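You operate a simulated robot arm through the tools that you are given. There is no shell and no other tool. Be economical: measure what you need, move in short steps, check, and stop when the job is done.

Carry out the task below with a simulated robot arm. There is one attempt and no reset: what you move stays moved.

Task
Ready the table for the square: level it by level knob one.
Fine: free the lock to begin and lock it again; stand the square on the level plate; leave level knob two as it is.
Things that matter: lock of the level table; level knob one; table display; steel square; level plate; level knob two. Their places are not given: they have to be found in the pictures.

It is judged by the outcome, as a careful person would: the job done as asked, and still so three seconds after it is handed in. It fails if anything else is knocked over, pushed out of place, dropped, spilled or broken.

Robot
A 6-joint arm with a two-finger parallel gripper, fixed in place. Base frame: the origin is at the foot of the arm, x ahead of it, y to its left, z up; the work surface is at about z = 820. Lengths are in mm, angles in rad, forces in N, time in s.
With the tool pointing down near the work surface it reaches from about 260 to 680 mm from the base axis. Its first joint turns from -1.152 to 1.152 rad. Payload 2.9 kg.
The tool frame sits at the grasp point between the pads (the TCP): z along the fingers, y along the line on which they close. The tips reach 30 mm beyond it. The gripper opens to 110 mm. The fingers are 20 mm wide and 10 mm thick; the gripper's body (48 by 112 mm) begins 55 mm behind the TCP.
Orientation is that of the tool frame in the base frame, as a unit quaternion [w, x, y, z]. With the fingers straight down and closing along the base's y, the tool's x points along the base's -x, its y along +y and its z along -z.

Tools
- The arm moves only by the tool jog_arm. Its argument "commands" is a list that holds one entry, the list of rows, each a list of 7 numbers: the shift along the base's x, y, z in units of 50 mm (1.0 is 50 mm), then the turn, a rotation vector about the base's x, y, z in units of 4 degrees (1.0 is 4 degrees), then the finger opening in mm, from 0 to 110. In form: [[[x, y, z, rx, ry, rz, gripper], ...]]. A call has 1 to 8 rows; each row shifts and turns the commanded pose from where the row before left it. A call with a number of a shift or a turn outside -1 to 1 is refused whole. A row lasts 0.2 s, in which the tool goes at most 50 mm and 0.15 rad; a call with a longer step from one row to the next is refused whole, and so is a gripper value outside its range. Where a pose cannot be reached the arm comes as near as it can. A force on the tool above 40 N (or 10 N above the force at the start of the call, whichever is more), or a blocked arm, ends the call early, and 0.2 s more pass. The fingers move at their own pace (about 108 mm/s each) and stop on an object; they squeeze with about 35 N. The grip force told is the motor's: it shows also when the fingers shut on nothing. Time passes only in rows, and 0.2 s behind the last, so rows that do not move let the fingers close. It gives the time, the measured TCP pose, the force on the tool (base axes), the opening and the grip force at its end, in the units of the frame above (readings bear some noise).
- Cameras (640 x 400 px; columns grow to the right, rows downward): "scene" is fixed at [65.6, 419.1, 1406.3]; the picture's right is [-0.88, -0.47, 0.00], its down [-0.17, 0.31, -0.93] and it looks along [0.44, -0.82, -0.36] (base axes); focal length 318 px, centre (320, 200). "wrist" rides on the gripper at [72, 17, -103] in the tool frame; the picture's right is [-0.23, 0.97, 0.00], its down [-0.76, -0.18, -0.62] and it looks along [-0.61, -0.14, 0.78] (tool axes); focal length 222 px, centre (320, 200).
- grab_frame(camera): a new picture of that camera. It takes no simulated time.
- measure_at(camera, pixels): for up to 12 pixels [column, row] of the newest picture of that camera ("zoom" is the newest enlarged one), the place [x, y, z] in the base frame of the surface seen there, good to about 3 mm. It takes no simulated time.
- close_up(camera, box): a new picture of the part [left, top, right, bottom] of that camera's present view, enlarged. It takes no simulated time.
- close_job(): hands the job in; it is judged then, once.

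Go step by step. Measure first, check grasps and placings, and put right what went wrong. The budget is 80 turns and 38 pictures, counting those below and the enlarged ones. Unless the task says otherwise, let go and move clear before handing in, and close with one line.

The tools are called after "Emit:" by a JSON object that holds its "method" and its "body". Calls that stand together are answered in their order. jog_arm: Moves the arm, as the interface text tells. Its arguments: {"type":"object","properties":{"commands":{"type":"array","items":{"type":"array","items":{"type":"array","items":{"type":"number"}}}}},"required":["commands"]} The other tools are called the same way: grab_frame (camera) takes a picture; measure_at (camera, pixels) gives the place of the surface under pixels of a picture; close_up (camera, box) takes an enlarged picture of a part of a camera's view; close_job () hands the job in.

At the start:

```text
time: 0.0
tcp_pos: [376.4, -263.4, 1182.1]
tool_rot: [-0.001, 0.0, 1.0, 0.0]
ft_force: [0.5, 0.7, -1.0]
width: 109.8
finger_force: 0.1
```

scene: 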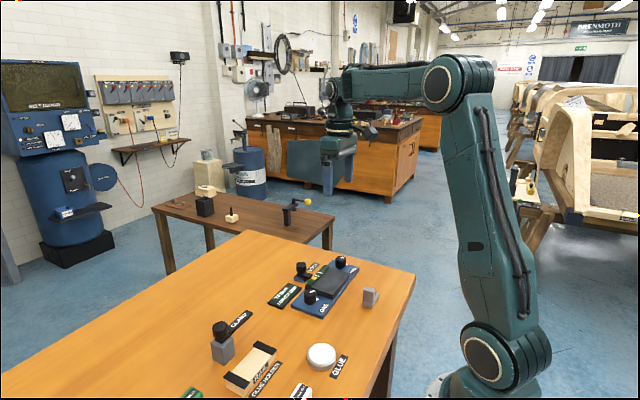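
wrist: 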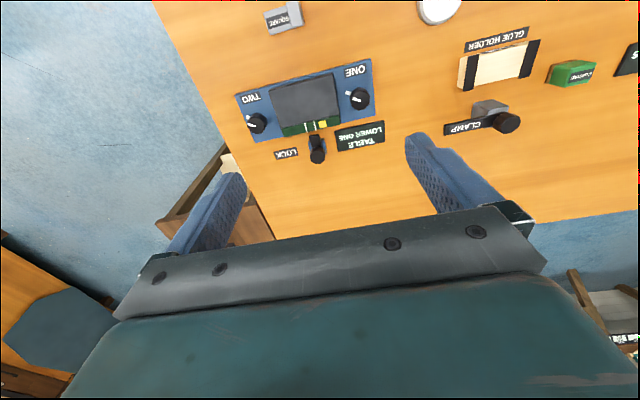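

The wrist picture shows the level table (blue, around 305,100) with knobs ONE (358,97) and TWO (257,122), a lock lever (317,148), a display sign (360,135) and the square (283,17). I'll enlarge both views.

Emit:
{"method": "close_up", "body": {"camera": "wrist", "box": [220, 0, 400, 170]}}

Emit:
{"method": "close_up", "body": {"camera": "scene", "box": [260, 240, 400, 330]}}

Emit:
{"method": "measure_at", "body": {"camera": "wrist", "pixels": [[358, 97], [257, 122], [317, 140], [318, 158], [307, 100], [283, 17], [297, 12], [360, 135], [320, 125], [286, 153], [400, 110]]}}

```text
2.35 times, centred on (310, 85) of wrist
```

zoom: 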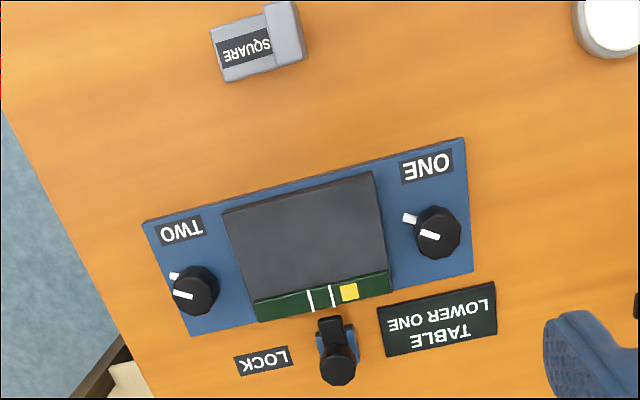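

```text
4.44 times, centred on (330, 285) of scene
```

zoom: 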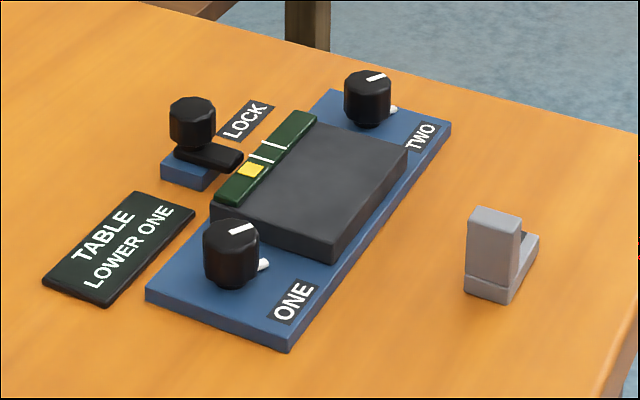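

```text
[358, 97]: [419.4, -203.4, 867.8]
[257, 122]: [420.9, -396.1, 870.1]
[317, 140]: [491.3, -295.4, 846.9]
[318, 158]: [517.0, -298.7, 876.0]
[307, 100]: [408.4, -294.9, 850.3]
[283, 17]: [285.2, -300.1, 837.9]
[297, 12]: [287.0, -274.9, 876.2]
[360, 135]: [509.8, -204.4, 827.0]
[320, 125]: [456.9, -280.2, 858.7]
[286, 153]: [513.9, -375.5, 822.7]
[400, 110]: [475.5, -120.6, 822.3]
```

The bubble (yellow) sits off towards ONE and the display reads "LOWER ONE". I'll get the wrist camera closer to see the lock and the knobs.

Emit:
{"method": "jog_arm", "body": {"commands": [[[-0.3, 0, -0.8, 0, 0, 0, 110], [-0.3, 0, -0.8, 0, 0, 0, 110], [-0.3, 0, -0.8, 0, 0, 0, 110], [0, 0, 0, 0, 0, 0, 110]]]}}

Emit:
{"method": "grab_frame", "body": {"camera": "wrist"}}

```text
time: 1.0
tcp_pos: [330.0, -263.1, 1059.5]
tool_rot: [0.0, 0.001, 1.0, 0.001]
ft_force: [-0.3, -0.1, -0.9]
width: 110.2
finger_force: 0.0
```

```text
33 pictures are left
```

wrist: 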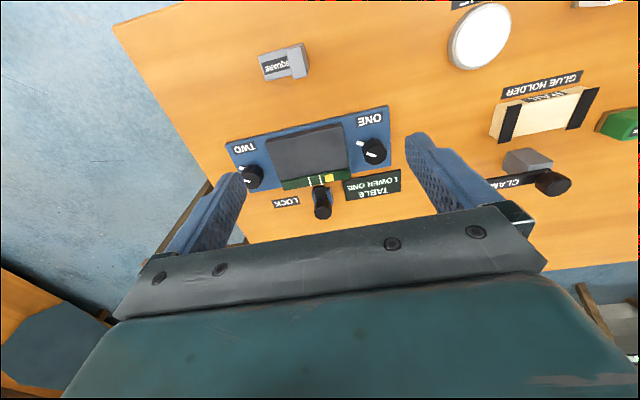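

The table is now closer at (305,160); I'll enlarge it.

Emit:
{"method": "close_up", "body": {"camera": "wrist", "box": [215, 95, 415, 225]}}

Emit:
{"method": "close_up", "body": {"camera": "scene", "box": [285, 255, 345, 295]}}

```text
3.08 times, centred on (315, 160) of wrist
```

zoom: 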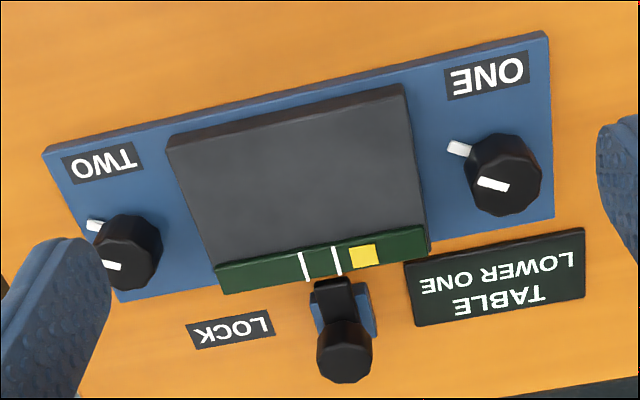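

```text
10.00 times, centred on (315, 275) of scene
```

zoom: 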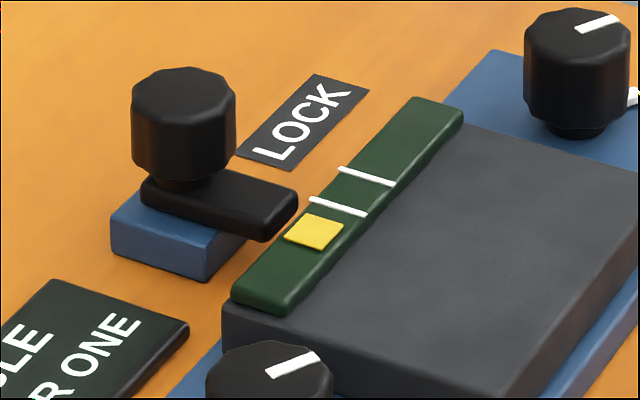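

The lock is a round knob with a dog arm (zoom 240,200) pointing at the plate; freeing it is likely a quarter turn. I'll measure its knob and arm.

Emit:
{"method": "measure_at", "body": {"camera": "zoom", "pixels": [[183, 85], [145, 100], [225, 100], [155, 165], [225, 160], [270, 215], [200, 215], [130, 215], [310, 232], [578, 25], [300, 362]]}}

Emit:
{"method": "measure_at", "body": {"camera": "wrist", "pixels": [[323, 213], [320, 204], [374, 148], [369, 154], [252, 176], [280, 50], [296, 62], [360, 140], [295, 150], [370, 120], [247, 150]]}}

```text
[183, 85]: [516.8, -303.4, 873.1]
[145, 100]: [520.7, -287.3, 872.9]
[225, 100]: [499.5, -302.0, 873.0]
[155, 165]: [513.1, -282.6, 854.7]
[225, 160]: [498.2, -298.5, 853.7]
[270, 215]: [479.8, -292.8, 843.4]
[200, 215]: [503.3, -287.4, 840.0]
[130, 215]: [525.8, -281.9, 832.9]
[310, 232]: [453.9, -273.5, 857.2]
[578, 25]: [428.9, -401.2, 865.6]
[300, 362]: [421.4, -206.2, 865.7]
```

```text
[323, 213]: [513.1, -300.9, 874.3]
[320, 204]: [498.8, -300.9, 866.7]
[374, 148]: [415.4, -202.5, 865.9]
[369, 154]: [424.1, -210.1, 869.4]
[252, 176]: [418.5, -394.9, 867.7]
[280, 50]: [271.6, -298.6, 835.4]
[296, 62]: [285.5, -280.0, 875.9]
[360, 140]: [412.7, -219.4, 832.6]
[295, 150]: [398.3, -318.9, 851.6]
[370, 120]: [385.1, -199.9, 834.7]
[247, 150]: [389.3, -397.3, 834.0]
```

The lock knob is centred near (511,-299), top at z≈874, with its arm top around z≈848. I'll move above it with the fingers part-open.

Emit:
{"method": "jog_arm", "body": {"commands": [[[0.724, -0.144, -0.4, 0, 0, 0, 60], [0.724, -0.144, -0.4, 0, 0, 0, 60], [0.724, -0.144, -0.4, 0, 0, 0, 60], [0.724, -0.144, -0.4, 0, 0, 0, 60], [0.724, -0.144, -0.4, 0, 0, 0, 60], [0, 0, -0.5, 0, 0, 0, 60], [0, 0, 0, 0, 0, 0, 60]]]}}

Emit:
{"method": "grab_frame", "body": {"camera": "wrist"}}

Emit:
{"method": "close_up", "body": {"camera": "scene", "box": [260, 220, 400, 310]}}

```text
time: 2.6
tcp_pos: [510.2, -298.6, 935.8]
tool_rot: [0.0, 0.0, 1.0, 0.0]
ft_force: [0.3, 0.5, -0.3]
width: 60.1
finger_force: 0.2
```

```text
30 pictures are left
```

wrist: 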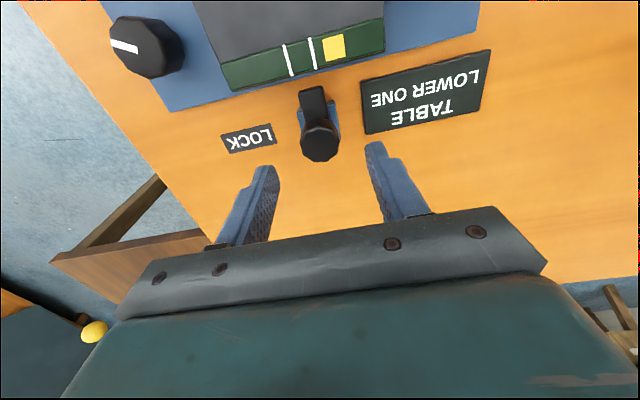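

```text
4.44 times, centred on (330, 265) of scene
```

zoom: 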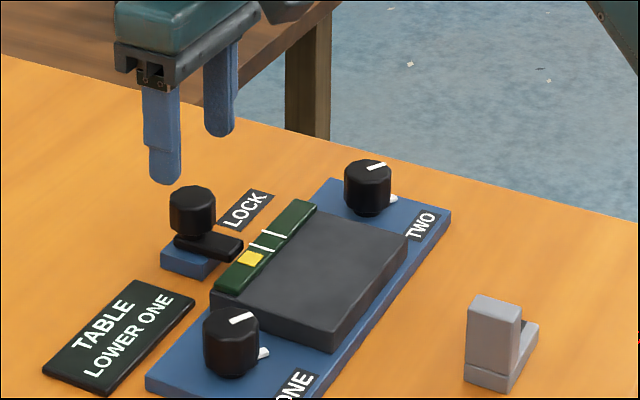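

The knob top sits at (320,143) in the wrist view; I'll measure its edges for the centre.

Emit:
{"method": "measure_at", "body": {"camera": "wrist", "pixels": [[320, 143], [304, 145], [336, 145], [320, 158], [320, 134], [312, 100], [330, 110], [305, 120]]}}

```text
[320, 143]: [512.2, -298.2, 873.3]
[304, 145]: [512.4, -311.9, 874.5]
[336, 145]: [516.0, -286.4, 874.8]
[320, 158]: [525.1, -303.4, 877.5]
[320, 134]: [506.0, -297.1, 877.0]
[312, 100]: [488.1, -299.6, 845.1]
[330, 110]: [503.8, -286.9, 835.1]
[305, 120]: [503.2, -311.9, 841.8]
```

Centre ≈ (512.5,-299.5), radius ≈14, arm top ≈846. I'll descend with tips to z≈855 and close.

Emit:
{"method": "jog_arm", "body": {"commands": [[[0.04, -0.02, -0.5, 0, 0, 0, 60], [0, 0, -0.5, 0, 0, 0, 60], [0, 0, 0, 0, 0, 0, 60], [0, 0, 0, 0, 0, 0, 24], [0, 0, 0, 0, 0, 0, 24], [0, 0, 0, 0, 0, 0, 24]]]}}

```text
time: 4.0
tcp_pos: [511.0, -299.3, 885.9]
tool_rot: [-0.001, 0.001, 1.0, 0.001]
ft_force: [0.4, 4.6, -3.2]
width: 31.7
finger_force: 44.5
```

The fingers hold the knob (width 31.7). I'll try a turn of +32° about z and look at it.

Emit:
{"method": "jog_arm", "body": {"commands": [[[0, 0, 0, 0, 0, 1, 24], [0, 0, 0, 0, 0, 1, 24], [0, 0, 0, 0, 0, 1, 24], [0, 0, 0, 0, 0, 1, 24], [0, 0, 0, 0, 0, 1, 24], [0, 0, 0, 0, 0, 1, 24], [0, 0, 0, 0, 0, 1, 24], [0, 0, 0, 0, 0, 1, 24]]]}}

Emit:
{"method": "close_up", "body": {"camera": "scene", "box": [260, 220, 400, 310]}}

```text
time: 5.8
tcp_pos: [511.9, -301.3, 885.7]
tool_rot: [-0.001, -0.275, 0.961, 0.001]
ft_force: [-18.0, -4.6, -8.4]
width: 31.3
finger_force: 45.1
```

```text
4.44 times, centred on (330, 265) of scene
```

zoom: 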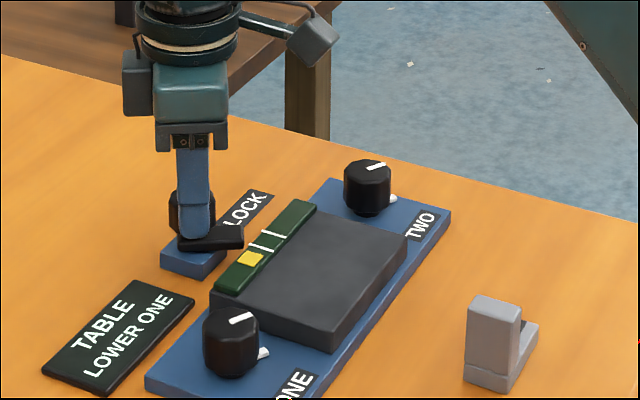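

The arm swung with the knob (its tip rose to (243,238)), so this direction is free. I'll keep turning.

Emit:
{"method": "jog_arm", "body": {"commands": [[[0, 0, 0, 0, 0, 1, 24], [0, 0, 0, 0, 0, 1, 24], [0, 0, 0, 0, 0, 1, 24], [0, 0, 0, 0, 0, 1, 24], [0, 0, 0, 0, 0, 1, 24], [0, 0, 0, 0, 0, 1, 24], [0, 0, 0, 0, 0, 1, 24], [0, 0, 0, 0, 0, 1, 24]]]}}

Emit:
{"method": "close_up", "body": {"camera": "scene", "box": [260, 220, 400, 310]}}

```text
time: 7.6
tcp_pos: [513.2, -300.1, 886.8]
tool_rot: [-0.001, -0.53, 0.848, 0.001]
ft_force: [-17.1, -8.9, -16.8]
width: 31.4
finger_force: 44.8
```

```text
4.44 times, centred on (330, 265) of scene
```

zoom: 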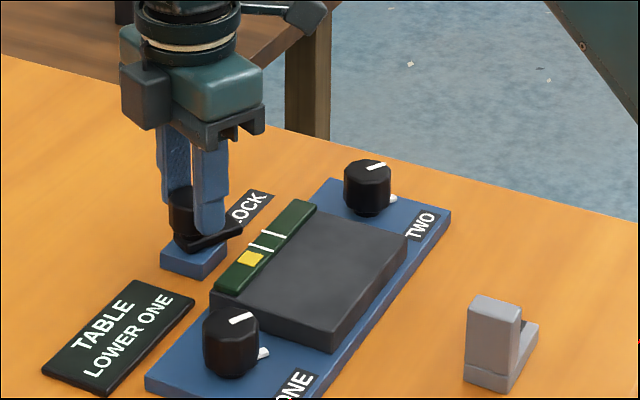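

The arm keeps following (now pointing up-right). I'll turn the rest to about 92° and look.

Emit:
{"method": "jog_arm", "body": {"commands": [[[0, 0, 0, 0, 0, 1, 24], [0, 0, 0, 0, 0, 1, 24], [0, 0, 0, 0, 0, 1, 24], [0, 0, 0, 0, 0, 1, 24], [0, 0, 0, 0, 0, 1, 24], [0, 0, 0, 0, 0, 1, 24], [0, 0, 0, 0, 0, 1, 24]]]}}

Emit:
{"method": "close_up", "body": {"camera": "scene", "box": [260, 220, 400, 310]}}

```text
time: 9.2
tcp_pos: [512.8, -300.7, 885.0]
tool_rot: [-0.001, 0.719, -0.695, 0.0]
ft_force: [-8.9, -12.5, -17.2]
width: 31.6
finger_force: 45.5
```

```text
4.44 times, centred on (330, 265) of scene
```

zoom: 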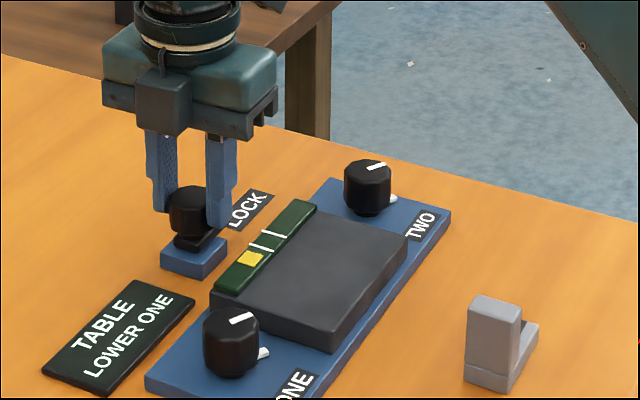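

The lock arm is turned away by about 92°. I'll release, lift and move above knob one.

Emit:
{"method": "jog_arm", "body": {"commands": [[[0, 0, 0, 0, 0, 0, 48], [0, 0, 0, 0, 0, 0, 48], [0, 0, 0.6, 0, 0, 0, 48], [0, 0, 0.6, 0, 0, 0, 48], [-0.63, 0.65, 0, 0, 0, 0, 60], [-0.63, 0.65, 0, 0, 0, 0, 60], [-0.63, 0.65, 0, 0, 0, 0, 60], [0, 0, 0, 0, 0, 0, 60]]]}}

Emit:
{"method": "grab_frame", "body": {"camera": "wrist"}}

Emit:
{"method": "close_up", "body": {"camera": "scene", "box": [260, 220, 400, 310]}}

```text
time: 11.0
tcp_pos: [416.2, -203.1, 948.0]
tool_rot: [0.0, 0.719, -0.695, 0.0]
ft_force: [0.1, -0.2, -1.7]
width: 59.9
finger_force: 0.2
```

```text
25 pictures are left
```

wrist: 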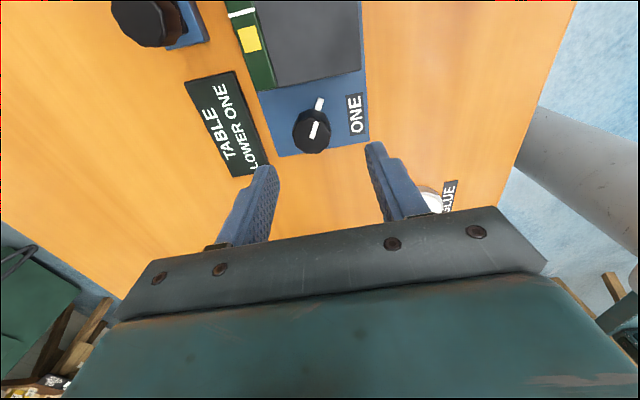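

```text
4.44 times, centred on (330, 265) of scene
```

zoom: 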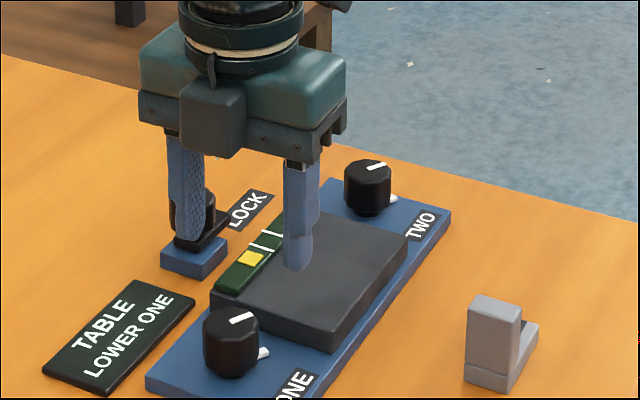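

Emit:
{"method": "measure_at", "body": {"camera": "wrist", "pixels": [[312, 132], [293, 130], [330, 132], [312, 147], [315, 115], [320, 103], [283, 140], [345, 130]]}}

```text
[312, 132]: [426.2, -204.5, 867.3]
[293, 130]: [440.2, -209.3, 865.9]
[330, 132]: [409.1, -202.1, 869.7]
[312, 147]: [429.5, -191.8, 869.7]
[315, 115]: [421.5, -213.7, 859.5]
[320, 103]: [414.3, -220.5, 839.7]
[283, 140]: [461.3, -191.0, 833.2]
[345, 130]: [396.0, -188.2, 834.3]
```

Knob one is centred ≈ (424.5,-204), top z≈868. I'll descend to TCP z≈880 and close.

Emit:
{"method": "jog_arm", "body": {"commands": [[[0.17, -0.02, -0.45, 0, 0, 0, 60], [0, 0, -0.45, 0, 0, 0, 60], [0, 0, -0.45, 0, 0, 0, 60], [0, 0, 0, 0, 0, 0, 60], [0, 0, 0, 0, 0, 0, 26], [0, 0, 0, 0, 0, 0, 26], [0, 0, 0, 0, 0, 0, 26]]]}}

```text
time: 12.6
tcp_pos: [425.3, -202.2, 878.6]
tool_rot: [0.001, 0.719, -0.695, -0.002]
ft_force: [-17.2, -0.7, 0.6]
width: 33.5
finger_force: 44.4
```

The grip is on (width 33.5) with -17 N in x, so I'll ease 1.5 mm and turn -24° (clockwise), then view the bubble.

Emit:
{"method": "jog_arm", "body": {"commands": [[[-0.03, 0, 0, 0, 0, -1, 26], [0, 0, 0, 0, 0, -1, 26], [0, 0, 0, 0, 0, -1, 26], [0, 0, 0, 0, 0, -1, 26], [0, 0, 0, 0, 0, -1, 26], [0, 0, 0, 0, 0, -1, 26]]]}}

Emit:
{"method": "close_up", "body": {"camera": "scene", "box": [260, 220, 400, 310]}}

```text
time: 14.0
tcp_pos: [424.5, -202.7, 878.6]
tool_rot: [-0.002, -0.559, 0.829, 0.003]
ft_force: [-18.7, 4.3, -5.2]
width: 33.6
finger_force: 44.8
```

```text
4.44 times, centred on (330, 265) of scene
```

zoom: 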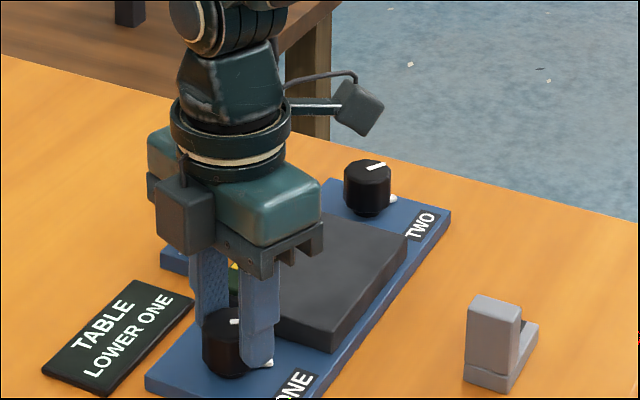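

The gripper hides the vial from the scene camera; I'll try the wrist view.

Emit:
{"method": "grab_frame", "body": {"camera": "wrist"}}

```text
22 pictures are left
```

wrist: 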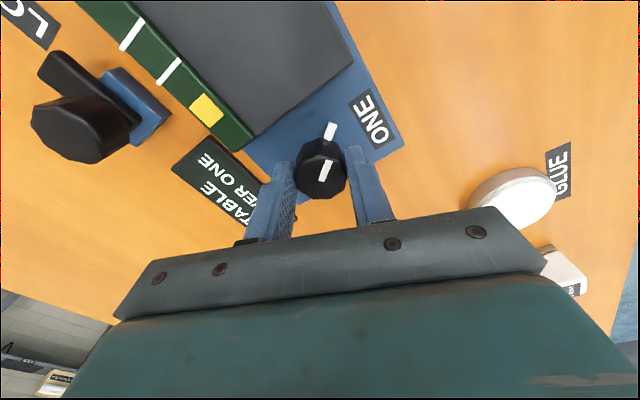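

The vial is visible here: marks (130,33), (169,70) and bubble (206,108). I'll measure them to compare with the bubble's earlier y≈-273.5.

Emit:
{"method": "measure_at", "body": {"camera": "wrist", "pixels": [[130, 33], [169, 70], [206, 108], [200, 97], [214, 115], [320, 175]]}}

```text
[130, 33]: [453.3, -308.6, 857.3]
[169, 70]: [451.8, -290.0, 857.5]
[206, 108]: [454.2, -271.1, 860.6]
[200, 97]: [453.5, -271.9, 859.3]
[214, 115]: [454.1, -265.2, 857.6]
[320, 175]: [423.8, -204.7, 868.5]
```

Bubble is at y≈-270 versus ≈-273 before, perhaps drifting the wrong way. I'll turn the opposite way by 48° and compare in the wrist view.

Emit:
{"method": "jog_arm", "body": {"commands": [[[0, 0, 0, 0, 0, 1, 26], [0, 0, 0, 0, 0, 1, 26], [0, 0, 0, 0, 0, 1, 26], [0, 0, 0, 0, 0, 1, 26], [0, 0, 0, 0, 0, 1, 26], [0, 0, 0, 0, 0, 1, 26]]]}}

Emit:
{"method": "jog_arm", "body": {"commands": [[[0, 0, 0, 0, 0, 1, 26], [0, 0, 0, 0, 0, 1, 26], [0, 0, 0, 0, 0, 1, 26], [0, 0, 0, 0, 0, 1, 26], [0, 0, 0, 0, 0, 1, 26], [0, 0, 0, 0, 0, 1, 26]]]}}

Emit:
{"method": "grab_frame", "body": {"camera": "wrist"}}

```text
time: 15.4
tcp_pos: [425.4, -202.4, 877.9]
tool_rot: [0.0, 0.72, -0.694, -0.002]
ft_force: [-14.2, 11.1, -3.3]
width: 33.4
finger_force: 44.7
```

```text
time: 16.8
tcp_pos: [426.1, -203.1, 878.2]
tool_rot: [0.001, 0.849, -0.529, 0.0]
ft_force: [-3.5, 14.9, -1.5]
width: 33.4
finger_force: 45.3
```

```text
21 pictures are left
```

wrist: 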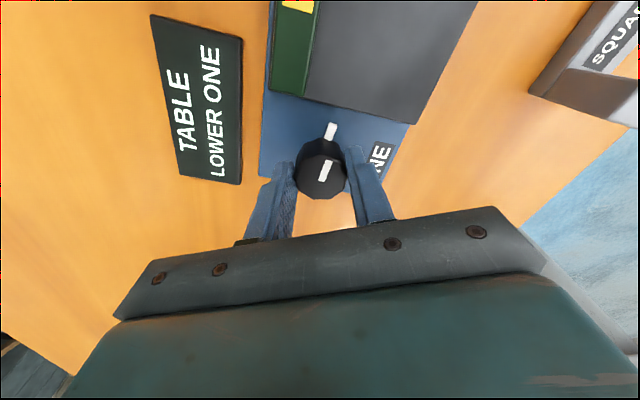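

The knob follows the gripper (pointer fixed in view). The bubble is at the top edge (298,5); measuring it.

Emit:
{"method": "measure_at", "body": {"camera": "wrist", "pixels": [[298, 4], [298, 11], [297, 16]]}}

Emit:
{"method": "close_up", "body": {"camera": "scene", "box": [260, 220, 400, 310]}}

```text
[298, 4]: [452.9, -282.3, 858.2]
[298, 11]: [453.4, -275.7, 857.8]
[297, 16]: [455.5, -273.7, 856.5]
```

```text
4.44 times, centred on (330, 265) of scene
```

zoom: 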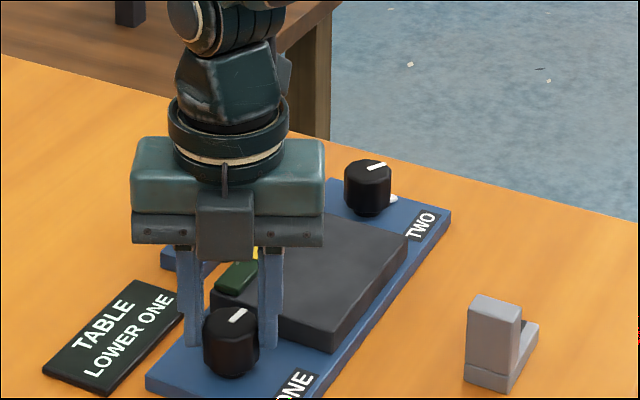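

+48° shifted the bubble about -9.5 mm (≈0.2 mm/deg), the right way; about 95° more is needed. Continue +64°.

Emit:
{"method": "jog_arm", "body": {"commands": [[[0, 0, 0, 0, 0, 1, 26], [0, 0, 0, 0, 0, 1, 26], [0, 0, 0, 0, 0, 1, 26], [0, 0, 0, 0, 0, 1, 26], [0, 0, 0, 0, 0, 1, 26], [0, 0, 0, 0, 0, 1, 26], [0, 0, 0, 0, 0, 1, 26], [0, 0, 0, 0, 0, 1, 26]]]}}

Emit:
{"method": "jog_arm", "body": {"commands": [[[0, 0, 0, 0, 0, 1, 26], [0, 0, 0, 0, 0, 1, 26], [0, 0, 0, 0, 0, 1, 26], [0, 0, 0, 0, 0, 1, 26], [0, 0, 0, 0, 0, 1, 26], [0, 0, 0, 0, 0, 1, 26], [0, 0, 0, 0, 0, 1, 26], [0, 0, 0, 0, 0, 1, 26]]]}}

Emit:
{"method": "close_up", "body": {"camera": "scene", "box": [260, 220, 400, 310]}}

```text
time: 18.6
tcp_pos: [427.5, -202.3, 879.1]
tool_rot: [0.001, 0.96, -0.281, 0.001]
ft_force: [1.2, -3.7, -10.0]
width: 33.3
finger_force: 45.1
out of reach, approached as far as the arm can: row 8
```

```text
time: 18.9
tcp_pos: [427.1, -201.4, 879.7]
tool_rot: [0.011, 0.959, -0.282, -0.001]
ft_force: [-2.4, -5.5, -0.5]
width: 33.7
finger_force: 44.7
out of reach, approached as far as the arm can: row 1
stopped in row 1: the force on the tool passed its limit (the readings are from after the stop); the commanded pose is now the measured one
```

```text
4.44 times, centred on (330, 265) of scene
```

zoom: 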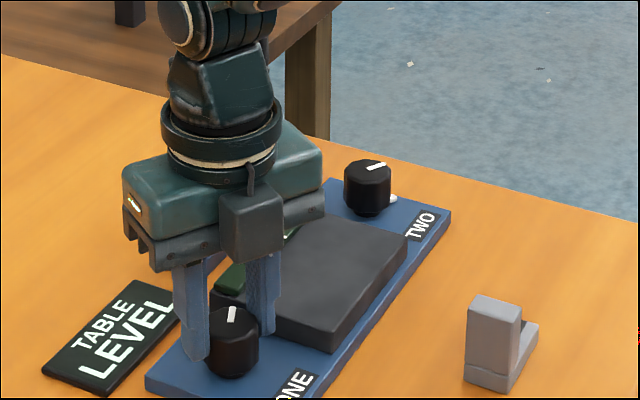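

The display now reads "TABLE LEVEL", and the wrist is at its limit. I'll release and lift, to check the bubble itself.

Emit:
{"method": "jog_arm", "body": {"commands": [[[0, 0, 0, 0, 0, 0, 60], [0, 0, 0, 0, 0, 0, 60], [0, 0, 0.6, 0, 0, 0, 60], [0, 0, 0.6, 0, 0, 0, 60], [0, 0, 0.6, 0, 0, -1, 60], [0.3, 0.5, 0.4, 0, 0, -1, 60], [0.3, 0.5, 0, 0, 0, -1, 60], [0, 0, 0, 0, 0, -1, 60]]]}}

Emit:
{"method": "close_up", "body": {"camera": "scene", "box": [260, 235, 365, 310]}}

```text
time: 20.7
tcp_pos: [458.2, -149.5, 989.8]
tool_rot: [0.009, 0.911, -0.412, -0.003]
ft_force: [-0.1, -0.5, 0.2]
width: 59.7
finger_force: 0.1
```

```text
5.33 times, centred on (312, 272) of scene
```

zoom: 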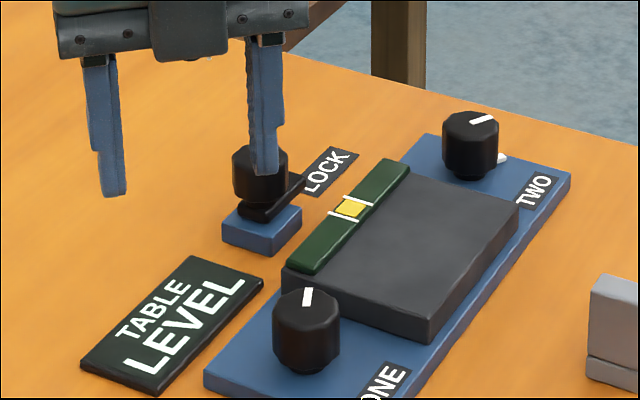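

The bubble is centred between the lines and the display says LEVEL. Now I'll go back above the lock, straightening the tool and turning it to the earlier yaw.

Emit:
{"method": "jog_arm", "body": {"commands": [[[0.136, -0.375, 0, 0.2, -0.185, 0, 50], [0.136, -0.375, 0, 0, 0, -1, 50], [0.136, -0.375, 0, 0, 0, -1, 50], [0.136, -0.375, 0, 0, 0, -1, 50], [0.136, -0.375, 0, 0, 0, -1, 50], [0.136, -0.375, 0, 0, 0, -1, 50], [0.136, -0.375, 0, 0, 0, -1, 50], [0.136, -0.375, 0, 0, 0, -1, 50]]]}}

Emit:
{"method": "jog_arm", "body": {"commands": [[[0, 0, -0.5, 0, 0, -1, 50], [0, 0, -0.5, 0, 0, -1, 50], [0, 0, 0, 0, 0, -0.8, 50]]]}}

Emit:
{"method": "grab_frame", "body": {"camera": "wrist"}}

```text
time: 22.5
tcp_pos: [513.2, -300.4, 989.1]
tool_rot: [0.0, 0.784, -0.621, 0.0]
ft_force: [0.7, 0.3, -0.1]
width: 49.9
finger_force: 0.1
```

```text
time: 23.3
tcp_pos: [511.6, -299.4, 939.3]
tool_rot: [0.0, 0.72, -0.694, 0.0]
ft_force: [-0.3, 0.2, 0.3]
width: 50.3
finger_force: 0.1
```

```text
17 pictures are left
```

wrist: 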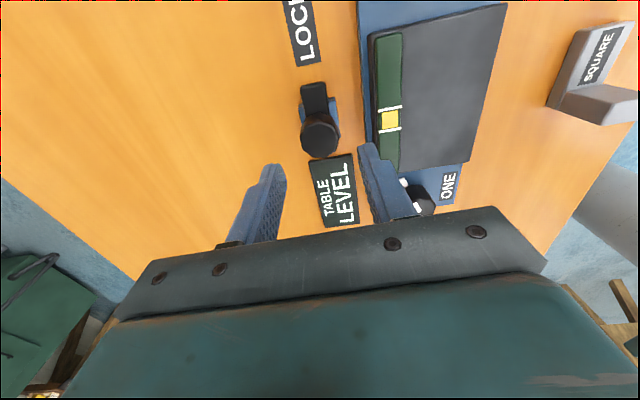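

The bubble is still centred and the lock knob lies at (320,135) as in the earlier approach. I'll descend, grip, and turn it back by -92°.

Emit:
{"method": "jog_arm", "body": {"commands": [[[0.01, 0, -0.54, 0, 0, 0, 50], [0, 0, -0.54, 0, 0, 0, 50], [0, 0, 0, 0, 0, 0, 50], [0, 0, 0, 0, 0, 0, 24], [0, 0, 0, 0, 0, 0, 24], [0, 0, 0, 0, 0, 0, 24], [0, 0, 0, 0, 0, -1, 24]]]}}

Emit:
{"method": "jog_arm", "body": {"commands": [[[0, 0, 0, 0, 0, -1, 24], [0, 0, 0, 0, 0, -1, 24], [0, 0, 0, 0, 0, -1, 24], [0, 0, 0, 0, 0, -1, 24], [0, 0, 0, 0, 0, -1, 24], [0, 0, 0, 0, 0, -1, 24], [0, 0, 0, 0, 0, -1, 24], [0, 0, 0, 0, 0, -1, 24]]]}}

Emit:
{"method": "jog_arm", "body": {"commands": [[[0, 0, 0, 0, 0, -1, 24], [0, 0, 0, 0, 0, -1, 24], [0, 0, 0, 0, 0, -1, 24], [0, 0, 0, 0, 0, -1, 24], [0, 0, 0, 0, 0, -1, 24], [0, 0, 0, 0, 0, -1, 24], [0, 0, 0, 0, 0, -1, 24], [0, 0, 0, 0, 0, -1, 24]]]}}

Emit:
{"method": "jog_arm", "body": {"commands": [[[0, 0, 0, 0, 0, -1, 24], [0, 0, 0, 0, 0, -1, 24], [0, 0, 0, 0, 0, -1, 24], [0, 0, 0, 0, 0, -1, 24], [0, 0, 0, 0, 0, -1, 24], [0, 0, 0, 0, 0, -1, 24]]]}}

Emit:
{"method": "grab_frame", "body": {"camera": "wrist"}}

```text
time: 24.9
tcp_pos: [512.1, -301.5, 883.4]
tool_rot: [-0.001, -0.695, 0.719, 0.0]
ft_force: [3.9, -1.2, -9.8]
width: 31.5
finger_force: 44.7
```

```text
time: 26.7
tcp_pos: [512.6, -300.1, 882.9]
tool_rot: [-0.003, -0.47, 0.883, 0.001]
ft_force: [7.2, -3.0, -26.5]
width: 31.4
finger_force: 45.4
```

```text
time: 28.5
tcp_pos: [512.6, -299.6, 883.9]
tool_rot: [-0.003, -0.209, 0.978, 0.001]
ft_force: [1.5, 1.2, -28.5]
width: 31.4
finger_force: 45.2
```

```text
time: 29.9
tcp_pos: [511.7, -300.4, 885.8]
tool_rot: [-0.002, -0.001, 1.0, 0.001]
ft_force: [1.3, 6.6, -20.3]
width: 31.7
finger_force: 44.8
```

```text
16 pictures are left
```

wrist: 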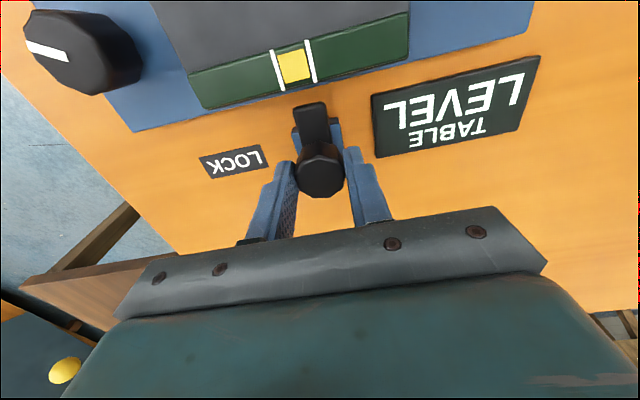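

The arm points at the plate again and the bubble stays centred. I'll release, lift and go look at the square from above.

Emit:
{"method": "jog_arm", "body": {"commands": [[[0, 0, 0, 0, 0, 0, 56], [0, 0, 0, 0, 0, 0, 56], [0, 0, 0.8, 0, 0, 0, 70], [0, 0, 0.9, 0, 0, 0, 70], [-0.9, 0, 0.3, 0, 0, 0, 70], [-0.9, 0, 0.3, 0, 0, 0, 70], [-0.9, 0, 0, 0, 0, 0, 70], [-0.9, 0, 0, 0, 0, 0, 70]]]}}

Emit:
{"method": "grab_frame", "body": {"camera": "wrist"}}

Emit:
{"method": "close_up", "body": {"camera": "scene", "box": [285, 245, 390, 315]}}

```text
time: 31.7
tcp_pos: [332.8, -298.7, 1001.6]
tool_rot: [-0.001, -0.001, 1.0, 0.0]
ft_force: [-0.6, -0.4, -0.2]
width: 70.1
finger_force: 0.1
```

```text
15 pictures are left
```

wrist: 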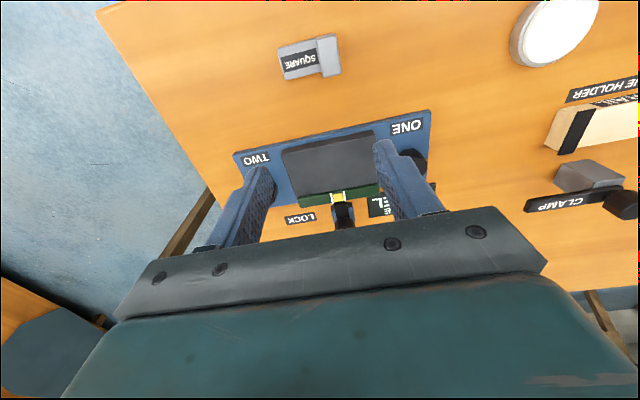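

```text
5.71 times, centred on (338, 280) of scene
```

zoom: 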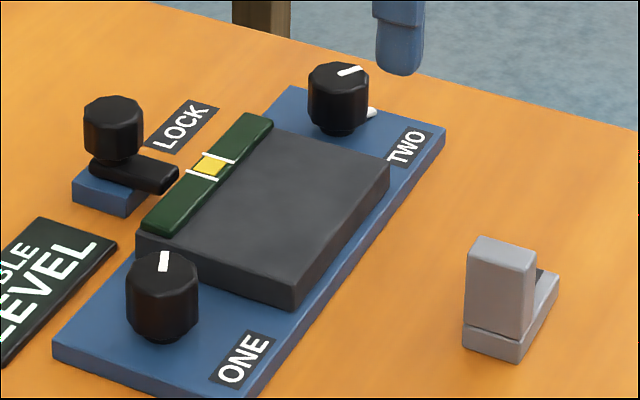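

The lock arm matches its original pose relative to the knob. Now I'll enlarge and measure the square.

Emit:
{"method": "measure_at", "body": {"camera": "zoom", "pixels": [[475, 240], [530, 262], [500, 250], [468, 325], [520, 340], [495, 290], [555, 275], [530, 315], [545, 305], [520, 350], [148, 238], [295, 290]]}}

Emit:
{"method": "close_up", "body": {"camera": "wrist", "box": [260, 20, 360, 90]}}

```text
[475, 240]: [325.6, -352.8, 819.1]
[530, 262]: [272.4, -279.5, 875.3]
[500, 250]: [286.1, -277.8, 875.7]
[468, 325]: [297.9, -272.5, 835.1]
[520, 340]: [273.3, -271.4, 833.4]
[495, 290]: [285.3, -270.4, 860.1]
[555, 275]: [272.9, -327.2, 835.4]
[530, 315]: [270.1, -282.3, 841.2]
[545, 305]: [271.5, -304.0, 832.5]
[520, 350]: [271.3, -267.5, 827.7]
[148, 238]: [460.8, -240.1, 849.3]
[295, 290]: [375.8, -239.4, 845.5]
```

```text
5.71 times, centred on (310, 55) of wrist
```

zoom: 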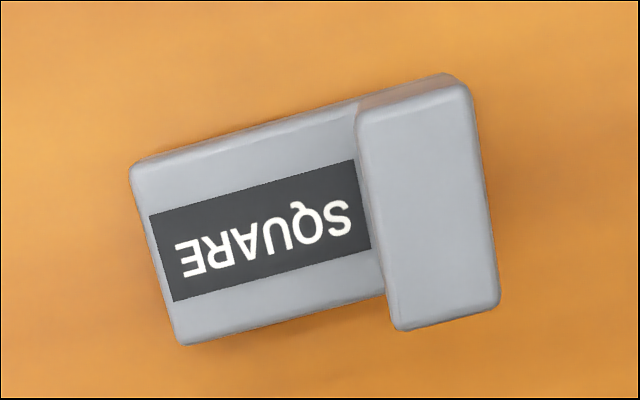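

The square has a low foot (z≈835) and an upright at its +y end (y≈-268…-286, top 876). I'll measure its edges for exact centre and yaw.

Emit:
{"method": "measure_at", "body": {"camera": "zoom", "pixels": [[372, 120], [460, 95], [490, 300], [405, 322], [430, 205], [145, 175], [185, 335], [140, 170], [330, 305], [170, 240]]}}

Emit:
{"method": "measure_at", "body": {"camera": "wrist", "pixels": [[330, 160], [286, 152], [371, 132], [376, 180], [302, 202], [330, 198]]}}

```text
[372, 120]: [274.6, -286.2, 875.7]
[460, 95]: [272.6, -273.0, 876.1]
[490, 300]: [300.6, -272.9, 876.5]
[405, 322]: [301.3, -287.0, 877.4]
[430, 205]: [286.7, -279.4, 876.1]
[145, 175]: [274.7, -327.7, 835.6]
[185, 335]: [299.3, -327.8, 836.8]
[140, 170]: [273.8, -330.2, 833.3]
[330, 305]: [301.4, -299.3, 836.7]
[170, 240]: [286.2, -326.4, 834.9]
```

```text
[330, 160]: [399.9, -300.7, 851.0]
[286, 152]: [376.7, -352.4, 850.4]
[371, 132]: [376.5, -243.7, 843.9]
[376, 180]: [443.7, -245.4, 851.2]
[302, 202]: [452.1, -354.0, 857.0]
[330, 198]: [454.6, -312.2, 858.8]
```

The square is axis-aligned: upright centre (287,-279), top 876; plate top spans x≈374–446, y≈-358…-240 at z≈851. I'll approach with fingers closing along y.

Emit:
{"method": "jog_arm", "body": {"commands": [[[-0.458, 0.2, -0.5, 0, 0, 0, 56], [-0.458, 0.2, -0.5, 0, 0, 0, 56], [0, 0, -0.4, 0, 0, 0, 50], [0, 0, 0, 0, 0, 0, 50]]]}}

Emit:
{"method": "grab_frame", "body": {"camera": "wrist"}}

Emit:
{"method": "close_up", "body": {"camera": "scene", "box": [310, 215, 430, 315]}}

```text
time: 32.7
tcp_pos: [285.7, -282.8, 930.4]
tool_rot: [-0.001, -0.002, 1.0, 0.0]
ft_force: [0.0, 0.5, -0.1]
width: 50.0
finger_force: 0.1
```

```text
12 pictures are left
```

wrist: 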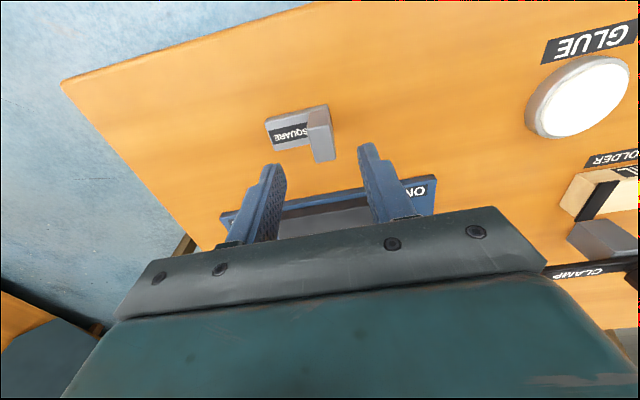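

```text
4.00 times, centred on (370, 265) of scene
```

zoom: 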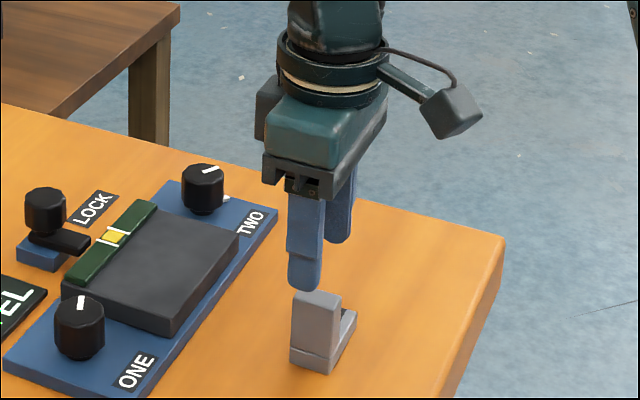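

Lined up; I'll shift +3 mm in y, descend to TCP z≈874 and close on the upright.

Emit:
{"method": "jog_arm", "body": {"commands": [[[0.03, 0.06, -0.5, 0, 0, 0, 50], [0, 0, -0.4, 0, 0, 0, 50], [0, 0, -0.22, 0, 0, 0, 50], [0, 0, 0, 0, 0, 0, 50]]]}}

Emit:
{"method": "grab_frame", "body": {"camera": "wrist"}}

```text
time: 33.7
tcp_pos: [287.8, -276.4, 873.0]
tool_rot: [0.0, -0.001, 1.0, 0.0]
ft_force: [0.3, -0.9, -0.1]
width: 50.0
finger_force: 0.2
```

```text
10 pictures are left
```

wrist: 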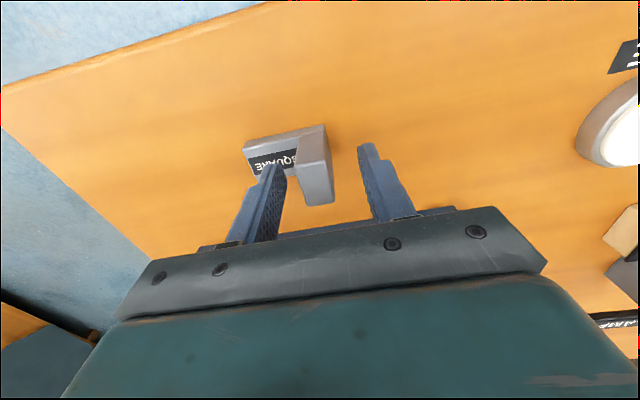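

The upright (300–333) sits slightly nearer the left finger; I'll shift -2.5 mm in y and close.

Emit:
{"method": "jog_arm", "body": {"commands": [[[0, -0.05, 0, 0, 0, 0, 50], [0, 0, 0, 0, 0, 0, 26], [0, 0, 0, 0, 0, 0, 14], [0, 0, 0, 0, 0, 0, 12], [0, 0, 0, 0, 0, 0, 10]]]}}

```text
time: 34.9
tcp_pos: [288.0, -280.0, 872.0]
tool_rot: [-0.001, -0.001, 1.0, 0.0]
ft_force: [1.7, 2.0, 0.4]
width: 18.0
finger_force: 34.6
```

Gripped at 18 mm. I'll lift 55 mm and carry it +122 mm in x over the plate.

Emit:
{"method": "jog_arm", "body": {"commands": [[[0, 0, 0.4, 0, 0, 0, 10], [0, 0, 0.7, 0, 0, 0, 10], [0.6, 0, 0, 0, 0, 0, 10], [0.6, 0, 0, 0, 0, 0, 10], [0.6, 0, 0, 0, 0, 0, 10], [0.64, 0, 0, 0, 0, 0, 10], [0, 0, 0, 0, 0, 0, 10]]]}}

Emit:
{"method": "close_up", "body": {"camera": "scene", "box": [260, 215, 400, 315]}}

```text
time: 36.5
tcp_pos: [409.7, -282.1, 930.0]
tool_rot: [-0.003, -0.002, 1.0, 0.001]
ft_force: [0.3, -0.5, -3.8]
width: 17.6
finger_force: 34.4
```

```text
4.00 times, centred on (330, 265) of scene
```

zoom: 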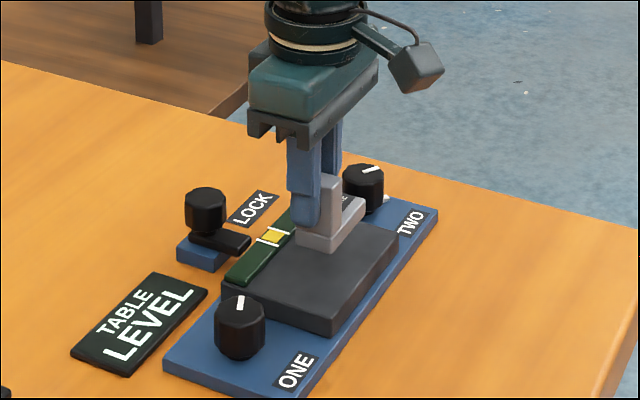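

The square hangs straight above the plate. I'll lower to just above and then in small steps, watching force.

Emit:
{"method": "jog_arm", "body": {"commands": [[[0, 0, -0.4, 0, 0, 0, 10], [0, 0, -0.04, 0, 0, 0, 10], [0, 0, 0, 0, 0, 0, 10]]]}}

Emit:
{"method": "jog_arm", "body": {"commands": [[[0, 0, -0.03, 0, 0, 0, 10], [0, 0, -0.03, 0, 0, 0, 10], [0, 0, 0, 0, 0, 0, 10]]]}}

```text
time: 37.3
tcp_pos: [411.4, -281.7, 907.4]
tool_rot: [-0.001, -0.002, 1.0, 0.0]
ft_force: [-0.5, 0.1, -3.2]
width: 17.7
finger_force: 34.9
```

```text
time: 38.1
tcp_pos: [411.1, -280.7, 904.4]
tool_rot: [-0.001, 0.0, 1.0, 0.001]
ft_force: [0.3, -0.3, -4.0]
width: 17.7
finger_force: 35.1
```

No contact yet (force still -4 N, its weight); I'll go on in 1 mm steps.

Emit:
{"method": "jog_arm", "body": {"commands": [[[0, 0, -0.02, 0, 0, 0, 10], [0, 0, -0.02, 0, 0, 0, 10]]]}}

```text
time: 38.7
tcp_pos: [410.4, -280.8, 903.1]
tool_rot: [0.001, 0.0, 1.0, 0.0]
ft_force: [-2.2, 1.1, 12.4]
width: 17.7
finger_force: 34.7
```

Contact is made (12 N up). I'll open gently and lift away.

Emit:
{"method": "jog_arm", "body": {"commands": [[[0, 0, 0.01, 0, 0, 0, 20], [0, 0, 0, 0, 0, 0, 30], [0, 0, 0, 0, 0, 0, 44], [0, 0, 0, 0, 0, 0, 44], [0, 0, 0.6, 0, 0, 0, 44], [0, 0, 0.8, 0, 0, 0, 44], [-0.8, 0, 0.5, 0, 0, 0, 44], [-0.8, 0, 0.5, 0, 0, 0, 44]]]}}

Emit:
{"method": "close_up", "body": {"camera": "scene", "box": [260, 215, 400, 315]}}

Emit:
{"method": "grab_frame", "body": {"camera": "wrist"}}

```text
time: 40.5
tcp_pos: [327.9, -279.6, 1025.6]
tool_rot: [-0.002, -0.001, 1.0, 0.002]
ft_force: [0.1, 0.0, -0.8]
width: 43.7
finger_force: 0.1
```

```text
4.00 times, centred on (330, 265) of scene
```

zoom: 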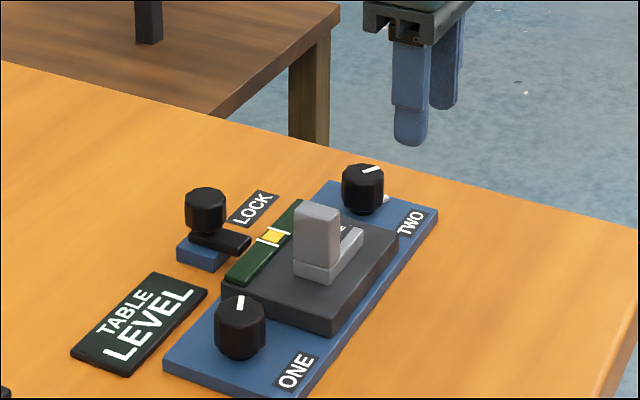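

```text
7 pictures are left
```

wrist: 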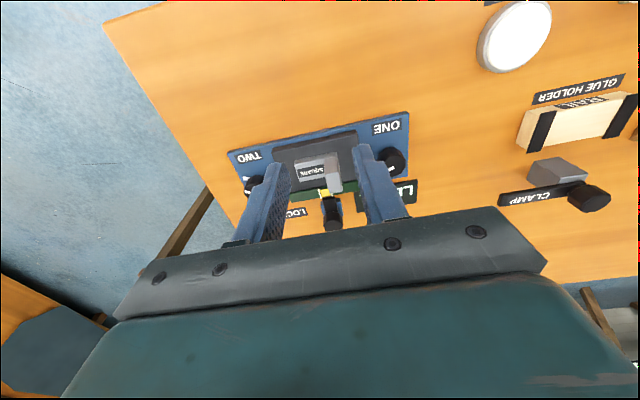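

The square stands on the plate, the display reads LEVEL and the lock arm is at the plate. One last close look at the bubble and lock.

Emit:
{"method": "close_up", "body": {"camera": "scene", "box": [295, 255, 355, 295]}}

```text
10.00 times, centred on (325, 275) of scene
```

zoom: 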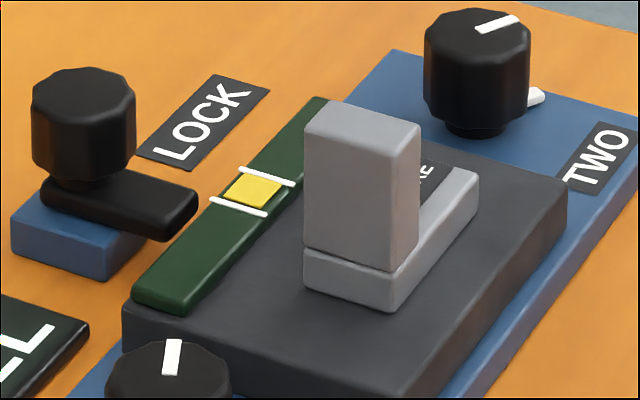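

The bubble lies between the lines (252,190), the lock arm looks just as it did at the start, knob two is untouched, and the square stands on the plate. Handing in.

Emit:
{"method": "close_job", "body": {}}

```text
The job is handed in.
```

The job is handed in: I freed the lock, levelled the table with knob one until the display read LEVEL, locked it again and stood the square on the plate, leaving knob two as it was.
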